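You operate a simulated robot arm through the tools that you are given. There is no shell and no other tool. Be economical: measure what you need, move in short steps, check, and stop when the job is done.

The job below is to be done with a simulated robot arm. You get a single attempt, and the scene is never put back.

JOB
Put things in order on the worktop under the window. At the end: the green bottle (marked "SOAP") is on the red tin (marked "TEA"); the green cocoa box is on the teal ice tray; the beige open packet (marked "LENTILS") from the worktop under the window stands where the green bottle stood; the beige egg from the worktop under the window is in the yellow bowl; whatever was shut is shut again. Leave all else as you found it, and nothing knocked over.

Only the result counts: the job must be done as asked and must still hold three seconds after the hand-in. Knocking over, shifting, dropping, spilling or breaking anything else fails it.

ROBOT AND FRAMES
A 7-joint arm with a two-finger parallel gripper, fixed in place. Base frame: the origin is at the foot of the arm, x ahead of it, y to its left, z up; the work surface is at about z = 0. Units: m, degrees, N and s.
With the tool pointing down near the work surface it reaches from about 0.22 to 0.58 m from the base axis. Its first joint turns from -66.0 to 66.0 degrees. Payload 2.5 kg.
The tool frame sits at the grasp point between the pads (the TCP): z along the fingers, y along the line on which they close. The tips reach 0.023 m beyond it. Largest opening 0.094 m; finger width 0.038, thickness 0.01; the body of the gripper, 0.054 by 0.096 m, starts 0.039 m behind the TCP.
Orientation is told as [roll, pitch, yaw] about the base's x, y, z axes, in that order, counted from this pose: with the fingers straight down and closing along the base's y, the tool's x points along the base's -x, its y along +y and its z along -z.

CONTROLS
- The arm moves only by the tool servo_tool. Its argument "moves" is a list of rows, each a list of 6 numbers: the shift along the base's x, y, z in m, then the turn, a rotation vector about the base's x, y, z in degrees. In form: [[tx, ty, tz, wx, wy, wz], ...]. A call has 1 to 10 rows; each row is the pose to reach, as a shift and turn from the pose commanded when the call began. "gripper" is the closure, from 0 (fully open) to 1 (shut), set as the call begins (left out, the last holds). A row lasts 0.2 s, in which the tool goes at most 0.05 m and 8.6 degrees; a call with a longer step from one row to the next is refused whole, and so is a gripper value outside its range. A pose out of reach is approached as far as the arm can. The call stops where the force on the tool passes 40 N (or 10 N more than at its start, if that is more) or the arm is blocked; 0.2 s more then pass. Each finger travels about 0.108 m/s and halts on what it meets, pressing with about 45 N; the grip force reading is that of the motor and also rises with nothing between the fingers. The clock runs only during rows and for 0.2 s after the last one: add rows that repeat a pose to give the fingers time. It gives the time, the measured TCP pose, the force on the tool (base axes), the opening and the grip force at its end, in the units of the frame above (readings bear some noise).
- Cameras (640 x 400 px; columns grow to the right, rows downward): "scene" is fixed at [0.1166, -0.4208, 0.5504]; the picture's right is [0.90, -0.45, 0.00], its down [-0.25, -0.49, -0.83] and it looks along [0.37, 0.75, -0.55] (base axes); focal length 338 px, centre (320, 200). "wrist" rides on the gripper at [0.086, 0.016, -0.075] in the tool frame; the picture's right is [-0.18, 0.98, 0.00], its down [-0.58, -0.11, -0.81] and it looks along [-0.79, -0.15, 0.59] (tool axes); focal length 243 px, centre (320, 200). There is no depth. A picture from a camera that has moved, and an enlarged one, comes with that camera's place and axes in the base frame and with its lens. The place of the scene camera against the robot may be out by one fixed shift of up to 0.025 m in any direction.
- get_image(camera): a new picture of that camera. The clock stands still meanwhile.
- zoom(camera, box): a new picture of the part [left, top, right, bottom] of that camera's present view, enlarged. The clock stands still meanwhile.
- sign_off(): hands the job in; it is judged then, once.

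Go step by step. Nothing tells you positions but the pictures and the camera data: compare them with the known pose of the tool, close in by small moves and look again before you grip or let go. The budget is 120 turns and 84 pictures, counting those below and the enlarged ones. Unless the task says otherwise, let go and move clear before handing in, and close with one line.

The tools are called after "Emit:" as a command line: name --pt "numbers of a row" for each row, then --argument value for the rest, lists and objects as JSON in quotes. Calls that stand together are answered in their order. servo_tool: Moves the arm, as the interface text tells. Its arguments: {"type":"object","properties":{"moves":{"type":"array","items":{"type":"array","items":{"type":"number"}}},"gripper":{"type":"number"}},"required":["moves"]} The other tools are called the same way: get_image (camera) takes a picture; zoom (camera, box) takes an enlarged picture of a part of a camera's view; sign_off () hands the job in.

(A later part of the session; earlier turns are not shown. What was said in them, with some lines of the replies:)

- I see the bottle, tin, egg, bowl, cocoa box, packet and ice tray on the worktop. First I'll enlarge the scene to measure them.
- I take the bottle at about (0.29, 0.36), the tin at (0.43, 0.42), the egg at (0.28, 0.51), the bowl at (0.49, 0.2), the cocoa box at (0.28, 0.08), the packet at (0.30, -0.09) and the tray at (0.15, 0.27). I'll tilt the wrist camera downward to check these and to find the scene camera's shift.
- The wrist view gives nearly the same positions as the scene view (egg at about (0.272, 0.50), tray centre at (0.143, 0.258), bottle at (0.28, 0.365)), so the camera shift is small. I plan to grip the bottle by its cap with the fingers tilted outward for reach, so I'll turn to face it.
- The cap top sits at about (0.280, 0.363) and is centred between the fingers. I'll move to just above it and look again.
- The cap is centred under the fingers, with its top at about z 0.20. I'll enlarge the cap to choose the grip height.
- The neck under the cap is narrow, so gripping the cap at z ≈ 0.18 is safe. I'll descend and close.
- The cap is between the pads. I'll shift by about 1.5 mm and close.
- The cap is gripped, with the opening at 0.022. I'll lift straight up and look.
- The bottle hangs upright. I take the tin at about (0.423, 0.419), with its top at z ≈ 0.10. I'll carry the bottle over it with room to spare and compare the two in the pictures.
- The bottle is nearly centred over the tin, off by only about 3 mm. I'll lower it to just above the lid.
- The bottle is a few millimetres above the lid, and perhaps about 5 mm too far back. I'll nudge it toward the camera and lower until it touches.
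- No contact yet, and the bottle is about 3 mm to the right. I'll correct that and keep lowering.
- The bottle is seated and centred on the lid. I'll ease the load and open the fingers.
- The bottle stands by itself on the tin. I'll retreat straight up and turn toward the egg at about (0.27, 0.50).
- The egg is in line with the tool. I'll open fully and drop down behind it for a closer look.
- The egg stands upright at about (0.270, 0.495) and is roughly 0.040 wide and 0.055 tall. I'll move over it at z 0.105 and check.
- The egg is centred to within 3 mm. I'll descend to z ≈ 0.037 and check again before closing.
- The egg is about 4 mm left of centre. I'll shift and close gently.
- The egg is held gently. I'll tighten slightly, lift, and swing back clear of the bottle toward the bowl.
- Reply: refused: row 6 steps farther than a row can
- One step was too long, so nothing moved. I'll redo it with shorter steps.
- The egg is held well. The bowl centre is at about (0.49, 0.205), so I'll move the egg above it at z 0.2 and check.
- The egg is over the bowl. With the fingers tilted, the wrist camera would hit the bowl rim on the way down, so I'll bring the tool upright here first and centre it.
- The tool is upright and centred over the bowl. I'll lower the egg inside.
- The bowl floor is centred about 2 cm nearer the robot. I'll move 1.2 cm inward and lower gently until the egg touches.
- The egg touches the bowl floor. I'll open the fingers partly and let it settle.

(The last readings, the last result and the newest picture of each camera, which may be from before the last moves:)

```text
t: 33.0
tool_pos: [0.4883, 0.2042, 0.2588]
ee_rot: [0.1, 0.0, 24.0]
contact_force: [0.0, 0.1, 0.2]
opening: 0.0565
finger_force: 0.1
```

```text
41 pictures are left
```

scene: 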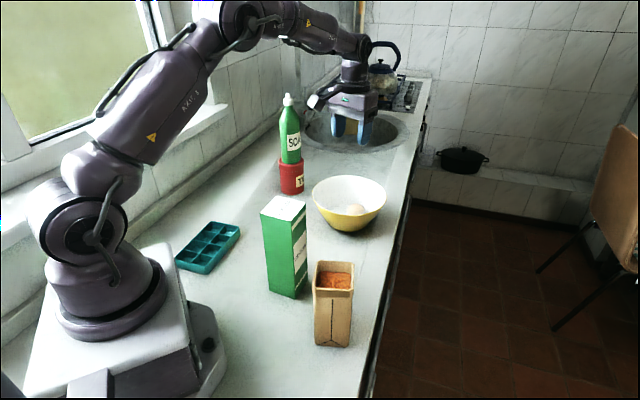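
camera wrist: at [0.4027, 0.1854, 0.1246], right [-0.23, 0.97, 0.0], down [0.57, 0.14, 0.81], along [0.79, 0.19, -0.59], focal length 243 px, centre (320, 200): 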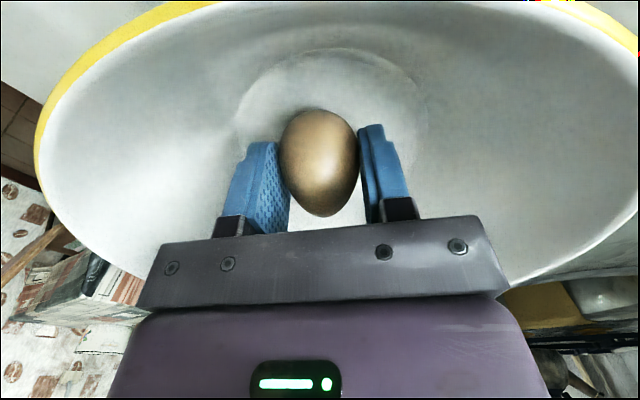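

The egg is in the bowl. Next is the cocoa box: about 0.063 m square and 0.20 m tall, centred near (0.271, 0.069) and turned about 40°. The tray is 0.145 by 0.08 m at (0.146, 0.258), turned 45°. I'll move above the box and align.

Emit:
servo_tool --pt "-0.03 -0.02 0.02 0 0 4" --pt "-0.07 -0.045 0.03 0 0 8" --pt "-0.11 -0.07 0.04 0 0 12" --pt "-0.15 -0.095 0.04 0 0 16" --pt "-0.19 -0.118 0.04 0 0 16" --pt "-0.217 -0.135 0.04 0 0 16" --pt "-0.217 -0.135 0.04 0 0 16" --gripper 0

Emit:
get_image --camera "wrist"

Emit:
zoom --camera "scene" --box '[180, 130, 420, 350]'

```text
t: 34.6
tool_pos: [0.2682, 0.0699, 0.2961]
ee_rot: [0.0, 0.0, 39.9]
contact_force: [-0.9, -0.5, 0.9]
opening: 0.0939
finger_force: 0.0
```

```text
40 pictures are left
camera wrist: at [0.1927, 0.0255, 0.3717], right [-0.49, 0.87, 0.0], down [0.51, 0.29, 0.81], along [0.7, 0.4, -0.59], focal length 243 px, centre (320, 200)
```

wrist: 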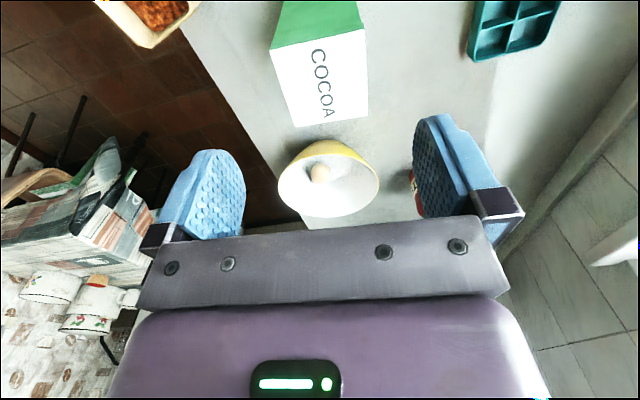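

```text
1.82 times, centred on (300, 240) of scene
camera zoom: at [0.1166, -0.4208, 0.5504], right [0.9, -0.45, 0.0], down [-0.25, -0.49, -0.83], along [0.37, 0.75, -0.55], focal length 614 px, centre (356, 127)
```

zoom: 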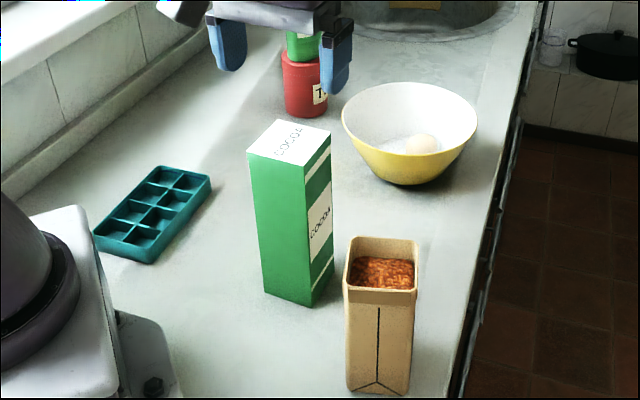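

The box top centres at (0.272, 0.073) with a yaw of 40.5°, which matches. I'll descend with the fingers on either side of it.

Emit:
servo_tool --pt "0.003 0.003 -0.03 0 0 0.5" --pt "0.003 0.003 -0.06 0 0 0.5" --pt "0.003 0.003 -0.09 0 0 0.5" --pt "0.003 0.003 -0.11 0 0 0.5" --pt "0.003 0.003 -0.121 0 0 0.5" --pt "0.003 0.003 -0.121 0 0 0.5"

Emit:
get_image --camera "wrist"

Emit:
zoom --camera "scene" --box '[220, 150, 360, 310]'

```text
t: 36.0
tool_pos: [0.2721, 0.0718, 0.1767]
ee_rot: [0.1, 0.0, 40.6]
contact_force: [0.0, 0.7, 0.4]
opening: 0.0942
finger_force: 0.0
```

```text
38 pictures are left
camera wrist: at [0.1973, 0.0292, 0.2516], right [-0.5, 0.87, 0.0], down [0.51, 0.29, 0.81], along [0.7, 0.4, -0.59], focal length 243 px, centre (320, 200)
```

wrist: 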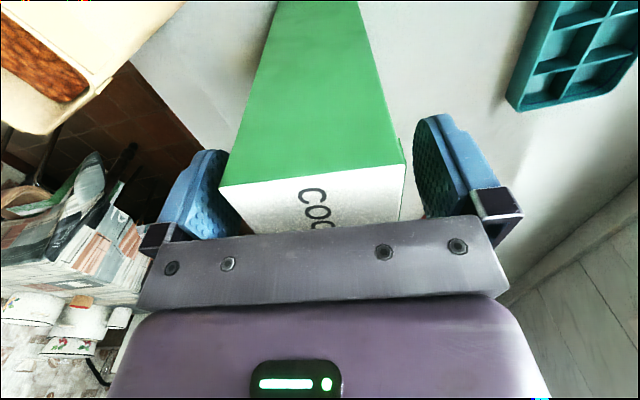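

```text
2.50 times, centred on (290, 230) of scene
camera zoom: at [0.1166, -0.4208, 0.5504], right [0.9, -0.45, 0.0], down [-0.25, -0.49, -0.83], along [0.37, 0.75, -0.55], focal length 844 px, centre (395, 125)
```

zoom: 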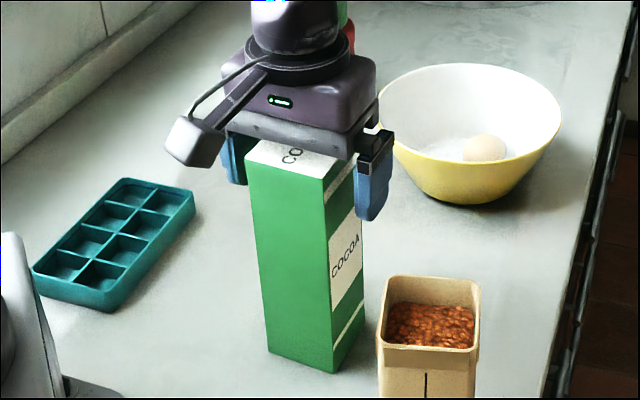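

The box is about 3 mm left of centre. I'll shift slightly and close.

Emit:
servo_tool --pt "0.001 -0.002 0 0 0 0" --pt "0.001 -0.002 0 0 0 0"

Emit:
servo_tool --pt "0 0 0 0 0 0" --pt "0 0 0 0 0 0" --pt "0 0 0 0 0 0" --pt "0 0 0 0 0 0" --gripper 1

Emit:
servo_tool --pt "0 0 0.01 0 0 0" --pt "0 0 0.03 0 0 0" --pt "0 0 0.06 0 0 0" --pt "0 0 0.09 0 0 0" --pt "0 0 0.09 0 0 0"

Emit:
get_image --camera "scene"

```text
t: 36.6
tool_pos: [0.2732, 0.0714, 0.176]
ee_rot: [-0.1, 0.1, 40.4]
contact_force: [-0.9, -0.9, 0.1]
opening: 0.094
finger_force: 0.0
```

```text
t: 37.6
tool_pos: [0.2742, 0.0709, 0.1763]
ee_rot: [0.0, 0.1, 40.6]
contact_force: [-0.1, 0.5, 0.2]
opening: 0.0621
finger_force: 45.2
```

```text
t: 38.8
tool_pos: [0.2751, 0.0716, 0.2677]
ee_rot: [0.0, 0.1, 40.3]
contact_force: [0.7, -1.2, -2.3]
opening: 0.0618
finger_force: 44.9
```

```text
36 pictures are left
```

scene: 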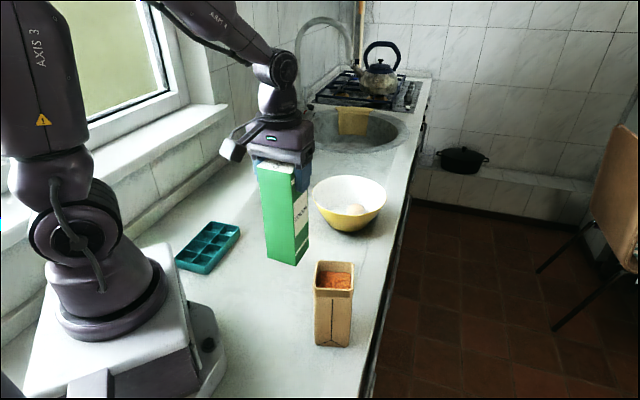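

The box is held and clear of the worktop. I'll carry it over the tray.

Emit:
servo_tool --pt "-0.022 0.032 0 0 0 1" --pt "-0.047 0.069 0 0 0 2" --pt "-0.072 0.106 0 0 0 3" --pt "-0.097 0.143 0 0 0 4" --pt "-0.117 0.172 0 0 0 4.7" --pt "-0.127 0.187 0 0 0 4.7" --pt "-0.127 0.187 0 0 0 4.7"

Emit:
zoom --camera "scene" --box '[130, 150, 290, 290]'

Emit:
get_image --camera "wrist"

```text
t: 40.4
tool_pos: [0.1466, 0.2572, 0.2701]
ee_rot: [-0.1, 0.0, 45.0]
contact_force: [-0.1, -0.7, -3.0]
opening: 0.0617
finger_force: 44.9
```

```text
2.86 times, centred on (210, 220) of scene
camera zoom: at [0.1166, -0.4208, 0.5504], right [0.9, -0.45, 0.0], down [-0.25, -0.49, -0.83], along [0.37, 0.75, -0.55], focal length 965 px, centre (634, 143)
```

zoom: 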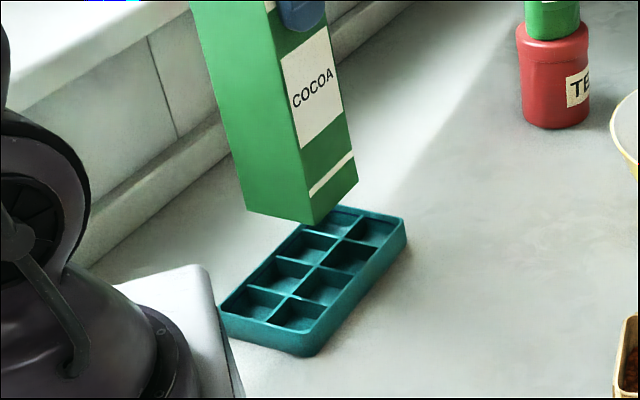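

```text
34 pictures are left
camera wrist: at [0.0756, 0.2072, 0.3454], right [-0.57, 0.82, 0.0], down [0.49, 0.34, 0.81], along [0.66, 0.46, -0.59], focal length 243 px, centre (320, 200)
```

wrist: 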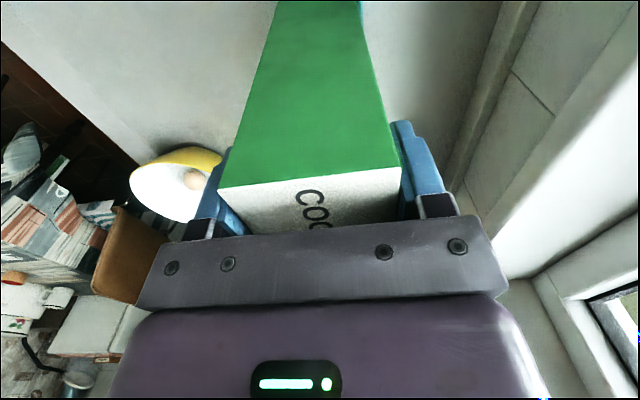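

The projection puts the box right at the tray's centre. I'll lower it to just above the tray.

Emit:
servo_tool --pt "0 0 -0.03 0 0 0" --pt "0 0 -0.05 0 0 0" --pt "0 0 -0.064 0 0 0" --pt "0 0 -0.066 0 0 0" --pt "0 0 -0.066 0 0 0"

Emit:
zoom --camera "scene" --box '[130, 150, 290, 290]'

```text
t: 41.6
tool_pos: [0.1474, 0.258, 0.202]
ee_rot: [-0.1, 0.0, 45.3]
contact_force: [0.0, -0.3, -2.6]
opening: 0.0618
finger_force: 45.0
```

```text
2.86 times, centred on (210, 220) of scene
camera zoom: at [0.1166, -0.4208, 0.5504], right [0.9, -0.45, 0.0], down [-0.25, -0.49, -0.83], along [0.37, 0.75, -0.55], focal length 965 px, centre (634, 143)
```

zoom: 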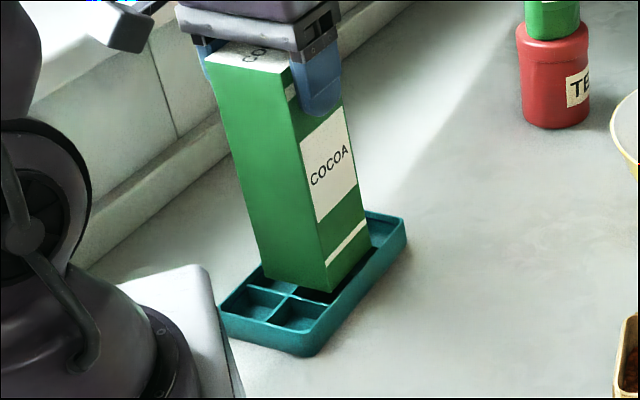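

The box is well placed over the central ribs. I'll lower until it touches.

Emit:
servo_tool --pt "0 0 -0.002 0 0 0" --pt "0 0 -0.003 0 0 0" --pt "0 0 -0.003 0 0 0"

Emit:
servo_tool --pt "0 0 -0.001 0 0 0" --pt "0 0 -0.002 0 0 0" --pt "0 0 -0.002 0 0 0"

```text
t: 42.4
tool_pos: [0.1467, 0.2569, 0.2009]
ee_rot: [-0.1, 0.0, 45.1]
contact_force: [-0.7, 0.3, -2.7]
opening: 0.0618
finger_force: 45.0
```

```text
t: 43.2
tool_pos: [0.146, 0.2588, 0.1972]
ee_rot: [-0.1, 0.0, 45.2]
contact_force: [-0.5, 0.0, -2.5]
opening: 0.0617
finger_force: 44.9
```

Emit:
servo_tool --pt "0 0 -0.001 0 0 0" --pt "0 0 -0.002 0 0 0" --pt "0 0 -0.002 0 0 0"

Emit:
zoom --camera "scene" --box '[150, 200, 270, 290]'

```text
t: 44.0
tool_pos: [0.1461, 0.2577, 0.1947]
ee_rot: [-0.3, 0.0, 45.2]
contact_force: [-0.1, -0.4, -2.4]
opening: 0.0616
finger_force: 44.7
```

```text
4.44 times, centred on (210, 245) of scene
camera zoom: at [0.1166, -0.4208, 0.5504], right [0.9, -0.45, 0.0], down [-0.25, -0.49, -0.83], along [0.37, 0.75, -0.55], focal length 1500 px, centre (809, 0)
```

zoom: 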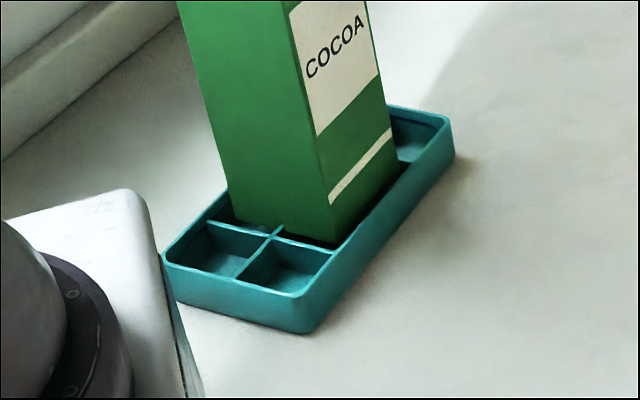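

No contact yet, and the gap is small. I'll keep lowering in small steps.

Emit:
servo_tool --pt "0 0 -0.001 0 0 0" --pt "0 0 -0.002 0 0 0" --pt "0 0 -0.002 0 0 0"

Emit:
servo_tool --pt "0 0 -0.001 0 0 0" --pt "0 0 -0.001 0 0 0"

Emit:
zoom --camera "scene" --box '[150, 200, 270, 290]'

```text
t: 44.8
tool_pos: [0.1464, 0.2582, 0.1942]
ee_rot: [-0.1, 0.0, 45.2]
contact_force: [0.3, -0.4, -3.1]
opening: 0.0618
finger_force: 45.5
```

```text
t: 45.4
tool_pos: [0.1464, 0.2582, 0.1925]
ee_rot: [0.0, 0.0, 45.1]
contact_force: [-0.3, -0.9, -3.1]
opening: 0.0621
finger_force: 45.2
```

```text
4.44 times, centred on (210, 245) of scene
camera zoom: at [0.1166, -0.4208, 0.5504], right [0.9, -0.45, 0.0], down [-0.25, -0.49, -0.83], along [0.37, 0.75, -0.55], focal length 1500 px, centre (809, 0)
```

zoom: 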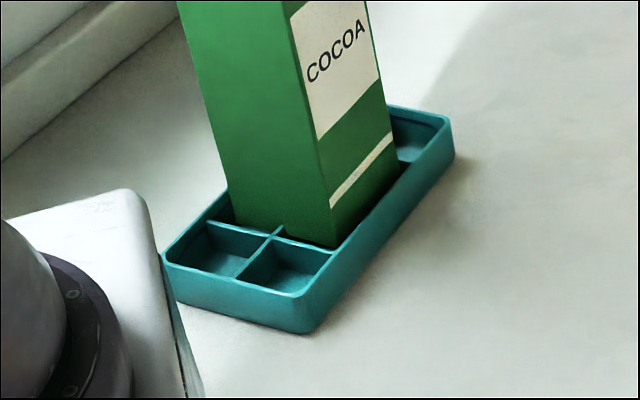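

Emit:
servo_tool --pt "0 0 -0.001 0 0 0" --pt "0 0 -0.001 0 0 0"

Emit:
servo_tool --pt "0 0 -0.001 0 0 0" --pt "0 0 -0.001 0 0 0"

Emit:
servo_tool --pt "0 0 -0.001 0 0 0" --pt "0 0 -0.001 0 0 0"

Emit:
zoom --camera "scene" --box '[150, 200, 270, 290]'

```text
t: 46.0
tool_pos: [0.1475, 0.2576, 0.1921]
ee_rot: [-0.1, 0.0, 45.2]
contact_force: [-0.2, -0.1, -1.9]
opening: 0.0621
finger_force: 45.6
```

```text
t: 46.6
tool_pos: [0.1467, 0.2581, 0.1898]
ee_rot: [0.1, 0.1, 45.2]
contact_force: [0.6, 0.3, -2.1]
opening: 0.0617
finger_force: 44.7
```

```text
t: 47.2
tool_pos: [0.1476, 0.2591, 0.1874]
ee_rot: [-0.1, 0.1, 45.2]
contact_force: [-0.7, 0.1, -2.7]
opening: 0.062
finger_force: 44.8
```

```text
4.44 times, centred on (210, 245) of scene
camera zoom: at [0.1166, -0.4208, 0.5504], right [0.9, -0.45, 0.0], down [-0.25, -0.49, -0.83], along [0.37, 0.75, -0.55], focal length 1500 px, centre (809, 0)
```

zoom: 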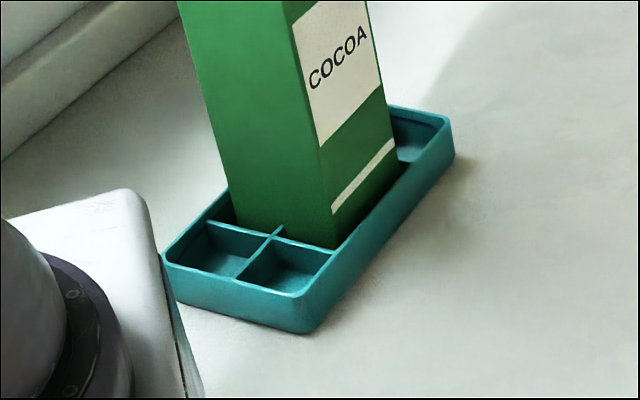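

Still no contact, so I'll keep going down carefully.

Emit:
servo_tool --pt "0 0 -0.001 0 0 0" --pt "0 0 -0.002 0 0 0" --pt "0 0 -0.002 0 0 0"

Emit:
servo_tool --pt "0 0 -0.001 0 0 0" --pt "0 0 -0.002 0 0 0" --pt "0 0 -0.002 0 0 0"

Emit:
zoom --camera "scene" --box '[150, 200, 270, 290]'

```text
t: 48.0
tool_pos: [0.1466, 0.2592, 0.1851]
ee_rot: [0.0, 0.0, 45.2]
contact_force: [-0.7, 0.3, -2.6]
opening: 0.0616
finger_force: 44.8
```

```text
t: 48.8
tool_pos: [0.146, 0.258, 0.1853]
ee_rot: [-0.1, 0.0, 45.2]
contact_force: [0.2, 0.7, -2.5]
opening: 0.0619
finger_force: 44.3
```

```text
4.44 times, centred on (210, 245) of scene
camera zoom: at [0.1166, -0.4208, 0.5504], right [0.9, -0.45, 0.0], down [-0.25, -0.49, -0.83], along [0.37, 0.75, -0.55], focal length 1500 px, centre (809, 0)
```

zoom: 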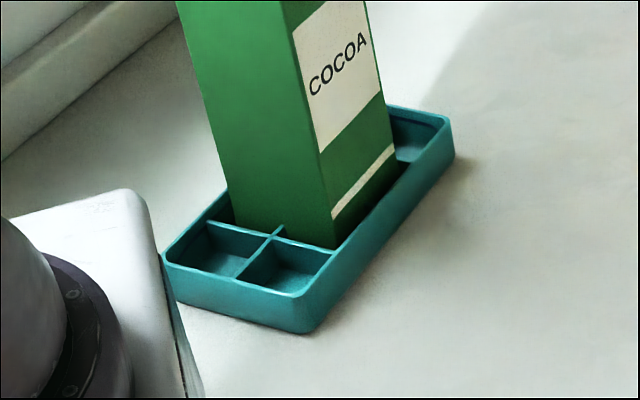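

Emit:
servo_tool --pt "0 0 -0.001 0 0 0" --pt "0 0 -0.001 0 0 0"

Emit:
servo_tool --pt "0 0 -0.001 0 0 0" --pt "0 0 -0.001 0 0 0"

Emit:
servo_tool --pt "0 0 -0.001 0 0 0" --pt "0 0 -0.001 0 0 0"

Emit:
servo_tool --pt "0 0 -0.001 0 0 0" --pt "0 0 -0.001 0 0 0"

```text
t: 49.4
tool_pos: [0.1459, 0.2585, 0.1846]
ee_rot: [-0.1, 0.0, 45.3]
contact_force: [0.0, -0.9, -2.7]
opening: 0.0616
finger_force: 44.6
```

```text
t: 50.0
tool_pos: [0.1466, 0.2585, 0.1838]
ee_rot: [-0.1, 0.0, 45.2]
contact_force: [-0.7, 0.4, -3.8]
opening: 0.0618
finger_force: 44.9
```

```text
t: 50.6
tool_pos: [0.1459, 0.2572, 0.1832]
ee_rot: [-0.1, 0.1, 45.1]
contact_force: [-0.3, 0.2, -2.3]
opening: 0.0617
finger_force: 45.1
```

```text
t: 51.2
tool_pos: [0.1461, 0.2576, 0.1819]
ee_rot: [0.0, 0.0, 45.2]
contact_force: [0.0, -0.3, -2.1]
opening: 0.0617
finger_force: 45.4
```

Emit:
servo_tool --pt "0 0 -0.001 0 0 0" --pt "0 0 -0.001 0 0 0"

Emit:
servo_tool --pt "0 0 -0.001 0 0 0" --pt "0 0 -0.001 0 0 0"

Emit:
zoom --camera "scene" --box '[150, 200, 270, 290]'

```text
t: 51.8
tool_pos: [0.1468, 0.2571, 0.1809]
ee_rot: [0.0, -0.1, 45.2]
contact_force: [-0.3, -0.3, 1.3]
opening: 0.0617
finger_force: 45.6
```

```text
t: 52.4
tool_pos: [0.1478, 0.2582, 0.18]
ee_rot: [-0.1, -0.1, 45.3]
contact_force: [-4.6, -5.1, 29.9]
opening: 0.0617
finger_force: 44.7
```

```text
4.44 times, centred on (210, 245) of scene
camera zoom: at [0.1166, -0.4209, 0.5503], right [0.9, -0.45, 0.0], down [-0.25, -0.49, -0.83], along [0.37, 0.75, -0.55], focal length 1500 px, centre (809, 0)
```

zoom: 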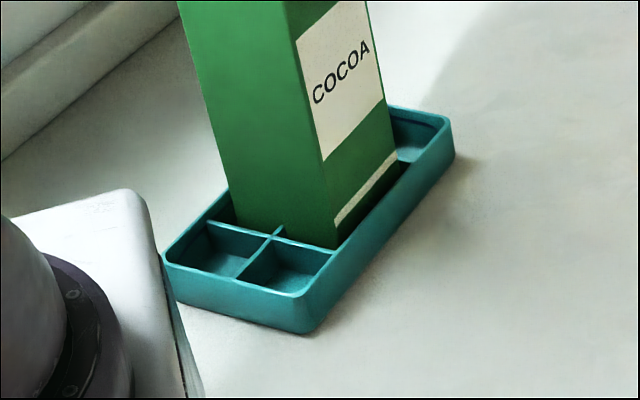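

The box now rests on the tray's floor. I'll relieve the load and release.

Emit:
servo_tool --pt "0 0 0.001 0 0 0" --pt "0 0 0.001 0 0 0"

Emit:
servo_tool --pt "0 0 0 0 0 0" --pt "0 0 0 0 0 0" --pt "0 0 0 0 0 0" --gripper 0

Emit:
servo_tool --pt "0 0 0.02 0 0 0" --pt "0 0 0.06 0 0 0" --pt "0 0 0.1 0 0 0" --pt "0.02 -0.02 0.13 0 0 0" --pt "0.04 -0.05 0.15 0 0 -8" --pt "0.06 -0.09 0.16 0 0 -16" --pt "0.08 -0.13 0.16 0 0 -24" --pt "0.09 -0.17 0.16 0 0 -32" --pt "0.1 -0.21 0.16 0 0 -40"

Emit:
get_image --camera "scene"

Emit:
get_image --camera "wrist"

```text
t: 53.0
tool_pos: [0.1469, 0.2578, 0.1799]
ee_rot: [0.0, -0.1, 45.2]
contact_force: [-1.4, -1.3, 18.0]
opening: 0.0617
finger_force: 45.0
```

```text
t: 53.8
tool_pos: [0.1458, 0.2574, 0.1801]
ee_rot: [-0.1, 0.0, 45.2]
contact_force: [-0.1, 0.5, -0.4]
opening: 0.0942
finger_force: 0.1
```

```text
t: 55.8
tool_pos: [0.2461, 0.0485, 0.3436]
ee_rot: [0.0, 0.0, 5.1]
contact_force: [0.1, -0.3, 0.1]
opening: 0.094
finger_force: 0.0
```

```text
27 pictures are left
```

scene: 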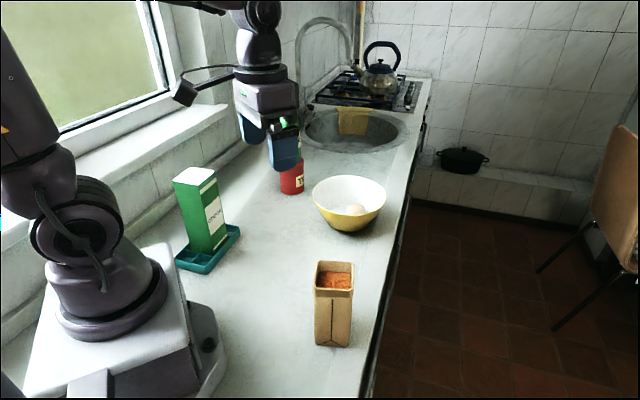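

```text
26 pictures are left
camera wrist: at [0.1598, 0.0566, 0.4173], right [0.1, 1.0, 0.0], down [0.59, -0.06, 0.81], along [0.8, -0.08, -0.59], focal length 243 px, centre (320, 200)
```

wrist: 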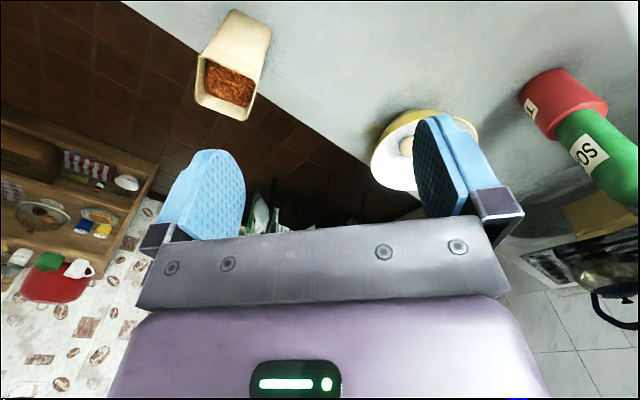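

The cocoa box stands on the tray. The packet is at about (0.299, -0.071), roughly 0.062 m square and 0.148 m tall, with its edges turned by -32°. I'll move above it and align.

Emit:
servo_tool --pt "0.01 -0.025 0 0 0 -8" --pt "0.02 -0.05 -0.01 0 0 -16" --pt "0.03 -0.075 -0.03 0 0 -24" --pt "0.04 -0.1 -0.05 0 0 -32" --pt "0.053 -0.12 -0.07 0 0 -37" --pt "0.053 -0.12 -0.08 0 0 -37" --pt "0.053 -0.12 -0.08 0 0 -37"

Emit:
get_image --camera "wrist"

Emit:
zoom --camera "scene" --box '[230, 200, 410, 360]'

```text
t: 57.4
tool_pos: [0.2973, -0.0732, 0.2602]
ee_rot: [-0.1, 0.0, -31.9]
contact_force: [0.2, 0.2, -0.1]
opening: 0.0939
finger_force: 0.1
```

```text
25 pictures are left
camera wrist: at [0.2337, -0.0148, 0.3359], right [0.68, 0.74, 0.0], down [0.44, -0.4, 0.81], along [0.59, -0.55, -0.59], focal length 243 px, centre (320, 200)
```

wrist: 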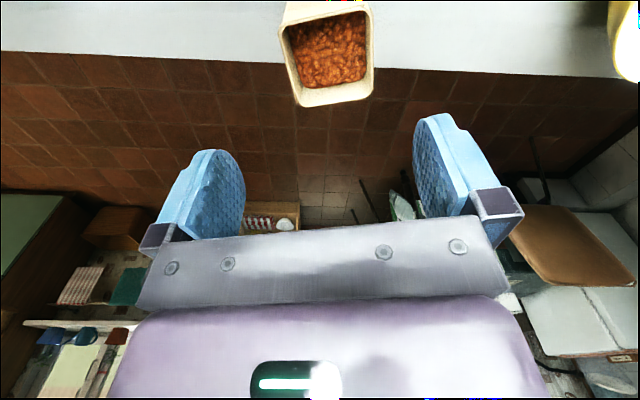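

```text
2.50 times, centred on (320, 280) of scene
camera zoom: at [0.1166, -0.4208, 0.5504], right [0.9, -0.45, 0.0], down [-0.25, -0.49, -0.83], along [0.37, 0.75, -0.55], focal length 844 px, centre (320, 0)
```

zoom: 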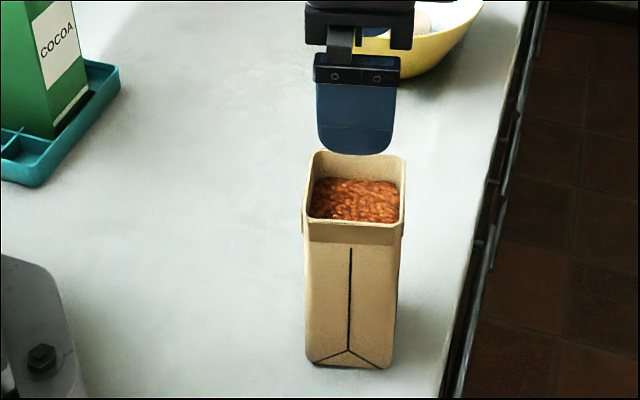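

The rim centre is at about (0.300, -0.069), turned by about -34°. I'll correct and descend around it.

Emit:
servo_tool --pt "0.003 0.004 -0.02 0 0 -2" --pt "0.003 0.004 -0.05 0 0 -2" --pt "0.003 0.004 -0.08 0 0 -2" --pt "0.003 0.004 -0.11 0 0 -2" --pt "0.003 0.004 -0.13 0 0 -2" --pt "0.003 0.004 -0.14 0 0 -2" --pt "0.003 0.004 -0.14 0 0 -2"

Emit:
get_image --camera "wrist"

Emit:
zoom --camera "scene" --box '[230, 200, 410, 360]'

```text
t: 59.0
tool_pos: [0.3016, -0.0679, 0.1212]
ee_rot: [-0.1, 0.0, -33.7]
contact_force: [0.5, 0.6, 0.3]
opening: 0.0939
finger_force: 0.0
```

```text
23 pictures are left
camera wrist: at [0.2394, -0.0068, 0.1955], right [0.7, 0.71, 0.0], down [0.42, -0.41, 0.81], along [0.58, -0.57, -0.59], focal length 243 px, centre (320, 200)
```

wrist: 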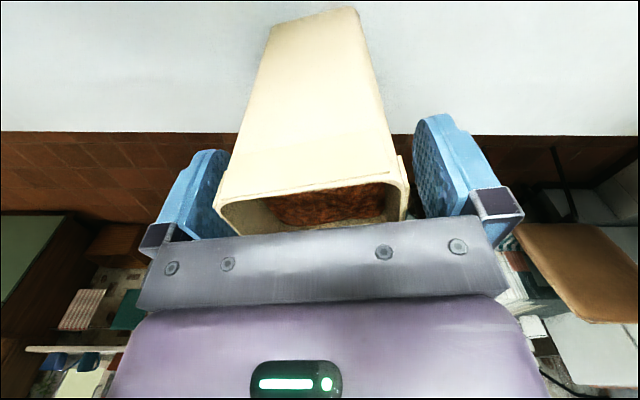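

```text
2.50 times, centred on (320, 280) of scene
camera zoom: at [0.1166, -0.4208, 0.5504], right [0.9, -0.45, 0.0], down [-0.25, -0.49, -0.83], along [0.37, 0.75, -0.55], focal length 844 px, centre (320, 0)
```

zoom: 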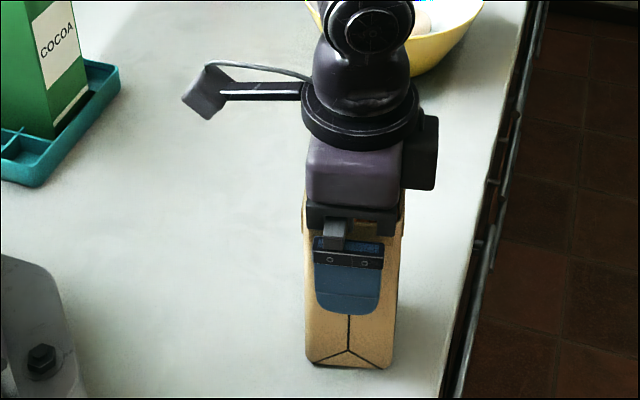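

The packet is between the pads, about 3 mm off centre. I'll adjust and close.

Emit:
servo_tool --pt "-0.002 -0.002 0 0 0 0" --pt "-0.002 -0.002 0 0 0 0"

Emit:
servo_tool --pt "0 0 0 0 0 0" --pt "0 0 0 0 0 0" --pt "0 0 0 0 0 0" --pt "0 0 0 0 0 0" --gripper 0.45

Emit:
get_image --camera "wrist"

```text
t: 59.6
tool_pos: [0.2995, -0.0699, 0.1208]
ee_rot: [0.0, 0.0, -33.9]
contact_force: [0.1, 0.6, 0.2]
opening: 0.0939
finger_force: 0.0
```

```text
t: 60.6
tool_pos: [0.2999, -0.0701, 0.1206]
ee_rot: [-0.1, -0.1, -33.9]
contact_force: [2.2, 2.9, 4.5]
opening: 0.0617
finger_force: 44.9
```

```text
21 pictures are left
camera wrist: at [0.2383, -0.0086, 0.1955], right [0.7, 0.71, 0.0], down [0.42, -0.41, 0.81], along [0.58, -0.57, -0.59], focal length 243 px, centre (320, 200)
```

wrist: 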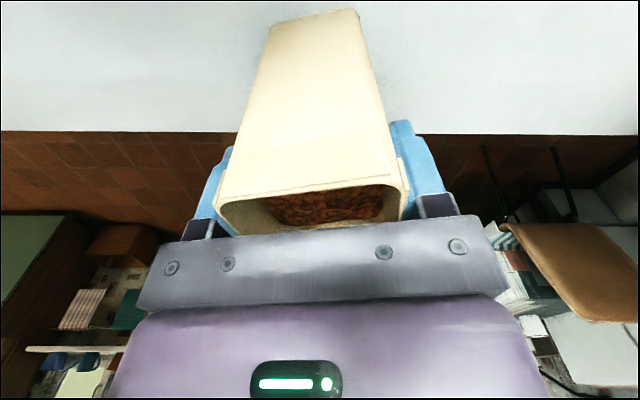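

The packet is gripped at 0.062 with firm force. I'll lift it slowly and upright.

Emit:
servo_tool --pt "0 0 0.005 0 0 0" --pt "0 0 0.015 0 0 0" --pt "0 0 0.03 0 0 0" --pt "0 0 0.05 0 0 0" --pt "0 0 0.07 0 0 0" --pt "0 0 0.09 0 0 0" --pt "0 0 0.09 0 0 0"

Emit:
get_image --camera "scene"

```text
t: 62.2
tool_pos: [0.3008, -0.071, 0.2108]
ee_rot: [-0.1, -0.1, -33.7]
contact_force: [-0.4, -0.2, -3.8]
opening: 0.062
finger_force: 44.9
```

```text
20 pictures are left
```

scene: 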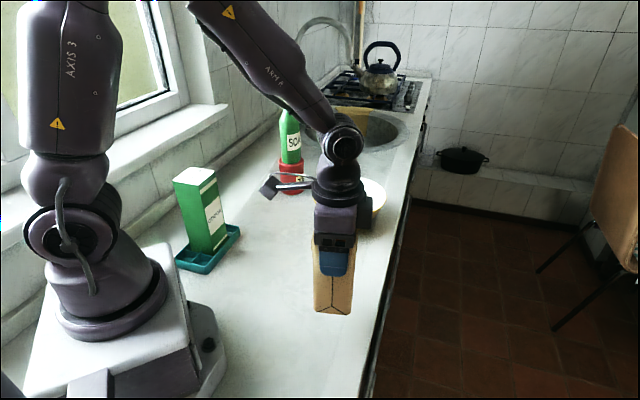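

The packet is held upright. I'll swing it over to the bottle's former spot at (0.279, 0.362), turning by 90° along the way.

Emit:
servo_tool --pt "0 0.03 0.005 0 0 7.5" --pt "0 0.066 0.01 0 0 15" --pt "0 0.102 0.01 0 0 22.5" --pt "0 0.138 0.01 0 0 30" --pt "0 0.174 0.01 0 0 37.5" --pt "0 0.21 0.01 0 0 45" --pt "0 0.21 0.01 0 0 45"

Emit:
servo_tool --pt "-0.003 0.036 0 0 0 7.5" --pt "-0.007 0.076 0 0 0 15" --pt "-0.011 0.116 0 0 0 22.5" --pt "-0.015 0.156 0 0 0 30" --pt "-0.019 0.192 0 0 0 37.5" --pt "-0.021 0.222 0 0 0 45" --pt "-0.021 0.222 0 0 0 45"

Emit:
get_image --camera "scene"

```text
t: 63.8
tool_pos: [0.2988, 0.1379, 0.2211]
ee_rot: [0.0, -0.1, 11.3]
contact_force: [-1.1, 0.3, -3.5]
opening: 0.0616
finger_force: 45.0
```

```text
t: 65.4
tool_pos: [0.2788, 0.3609, 0.22]
ee_rot: [0.0, 0.0, 56.2]
contact_force: [0.3, -0.4, -3.4]
opening: 0.0621
finger_force: 45.1
```

```text
19 pictures are left
```

scene: 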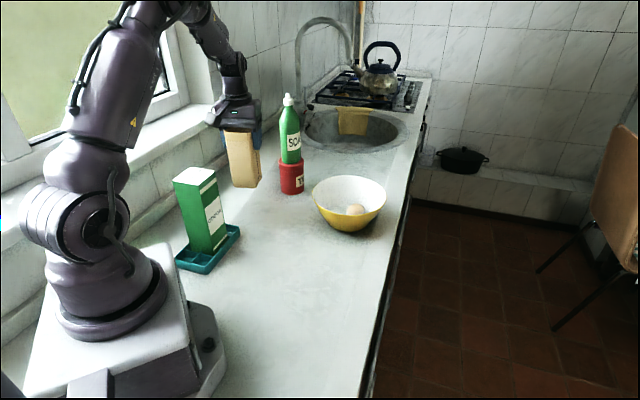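

I'm at the target spot, so I'll lower to just above the worktop.

Emit:
servo_tool --pt "0 0.001 -0.03 0 0 0" --pt "0 0.001 -0.06 0 0 0" --pt "0 0.001 -0.08 0 0 0" --pt "0 0.001 -0.092 0 0 0" --pt "0 0.001 -0.096 0 0 0" --pt "0 0.001 -0.096 0 0 0"

Emit:
zoom --camera "scene" --box '[160, 130, 400, 280]'

```text
t: 66.8
tool_pos: [0.2808, 0.3625, 0.1252]
ee_rot: [0.0, -0.1, 56.1]
contact_force: [-0.3, 0.3, -2.6]
opening: 0.0618
finger_force: 45.1
```

```text
2.67 times, centred on (280, 205) of scene
camera zoom: at [0.1166, -0.4208, 0.5504], right [0.9, -0.45, 0.0], down [-0.25, -0.49, -0.83], along [0.37, 0.75, -0.55], focal length 900 px, centre (427, 187)
```

zoom: 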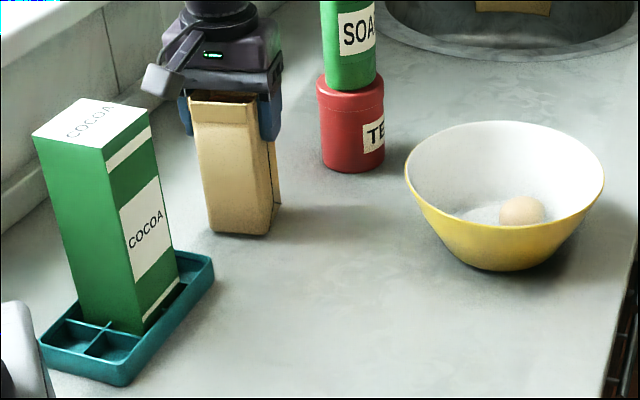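

The packet base lies over the pixel where the bottle's base stood. I'll lower to contact.

Emit:
servo_tool --pt "0 0 -0.002 0 0 0" --pt "0 0 -0.003 0 0 0" --pt "0 0 -0.003 0 0 0"

Emit:
servo_tool --pt "0 0 -0.001 0 0 0" --pt "0 0 -0.001 0 0 0"

```text
t: 67.6
tool_pos: [0.2784, 0.3635, 0.1217]
ee_rot: [0.0, -0.1, 56.2]
contact_force: [0.1, 0.1, -3.4]
opening: 0.0617
finger_force: 45.6
```

```text
t: 68.2
tool_pos: [0.2789, 0.3629, 0.1212]
ee_rot: [0.1, 0.0, 56.2]
contact_force: [-0.1, 0.0, -3.9]
opening: 0.062
finger_force: 44.8
```

Emit:
servo_tool --pt "0 0 -0.001 0 0 0" --pt "0 0 -0.001 0 0 0"

Emit:
servo_tool --pt "0 0 0 0 0 0"

```text
t: 68.8
tool_pos: [0.2778, 0.3632, 0.1197]
ee_rot: [0.0, -0.1, 56.2]
contact_force: [-0.4, 1.0, -0.9]
opening: 0.0619
finger_force: 45.2
```

```text
t: 69.2
tool_pos: [0.279, 0.3625, 0.1202]
ee_rot: [-0.1, -0.1, 56.2]
contact_force: [0.6, -0.6, -0.5]
opening: 0.0618
finger_force: 45.2
```

The worktop now carries the packet's weight, so I'll release it and rise straight up.

Emit:
servo_tool --pt "0 0 0 0 0 0" --pt "0 0 0 0 0 0" --pt "0 0 0 0 0 0" --pt "0 0 0 0 0 0" --gripper 0

Emit:
servo_tool --pt "0 0 0.02 0 0 0" --pt "0 0 0.06 0 0 0" --pt "0 0 0.1 0 0 0" --pt "0 0 0.14 0 0 0" --pt "0 0 0.18 0 0 0" --pt "0 0 0.22 0 0 0" --pt "0 -0.04 0.24 0 0 -8" --pt "0 -0.08 0.24 0 0 -16" --pt "0 -0.12 0.24 0 0 -24" --pt "0 -0.15 0.24 0 0 -32"

Emit:
get_image --camera "scene"

Emit:
zoom --camera "scene" --box '[160, 80, 400, 290]'

```text
t: 70.2
tool_pos: [0.2781, 0.3624, 0.1202]
ee_rot: [0.1, 0.0, 56.2]
contact_force: [-0.1, -0.1, -0.8]
opening: 0.0941
finger_force: 0.1
```

```text
t: 72.4
tool_pos: [0.2777, 0.2128, 0.3567]
ee_rot: [0.0, 0.0, 24.1]
contact_force: [-0.2, 0.1, -0.5]
opening: 0.0938
finger_force: 0.1
```

```text
17 pictures are left
```

scene: 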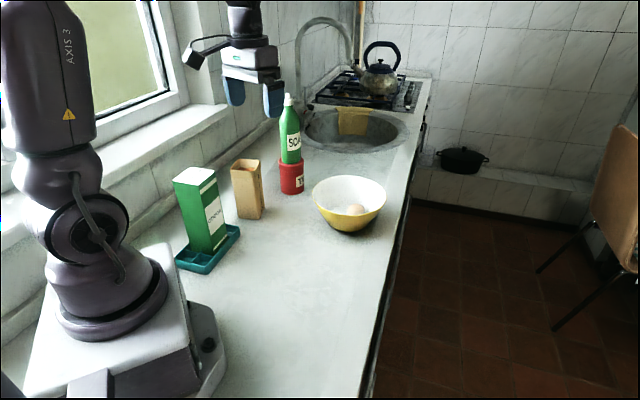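

```text
1.90 times, centred on (280, 185) of scene
camera zoom: at [0.1166, -0.4208, 0.5504], right [0.9, -0.45, 0.0], down [-0.25, -0.49, -0.83], along [0.37, 0.75, -0.55], focal length 643 px, centre (396, 229)
```

zoom: 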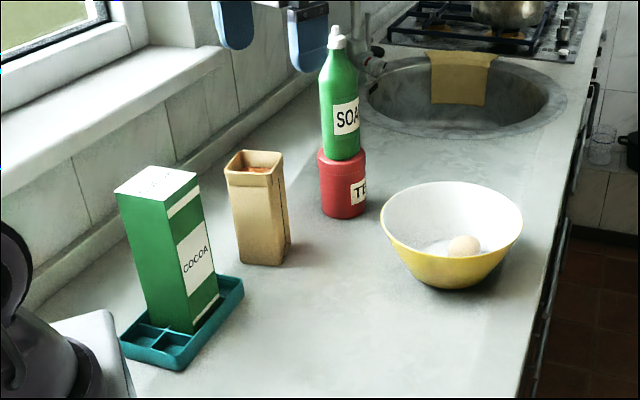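

Everything is in place and standing, nothing had to be opened, and the hand is clear. I'm handing in.

Emit:
sign_off

```text
The job is handed in.
```

I've handed the job in: the soap bottle is on the tea tin, the cocoa box on the ice tray, the lentils packet where the bottle stood, and the egg in the yellow bowl; nothing was knocked over and nothing had to be opened.
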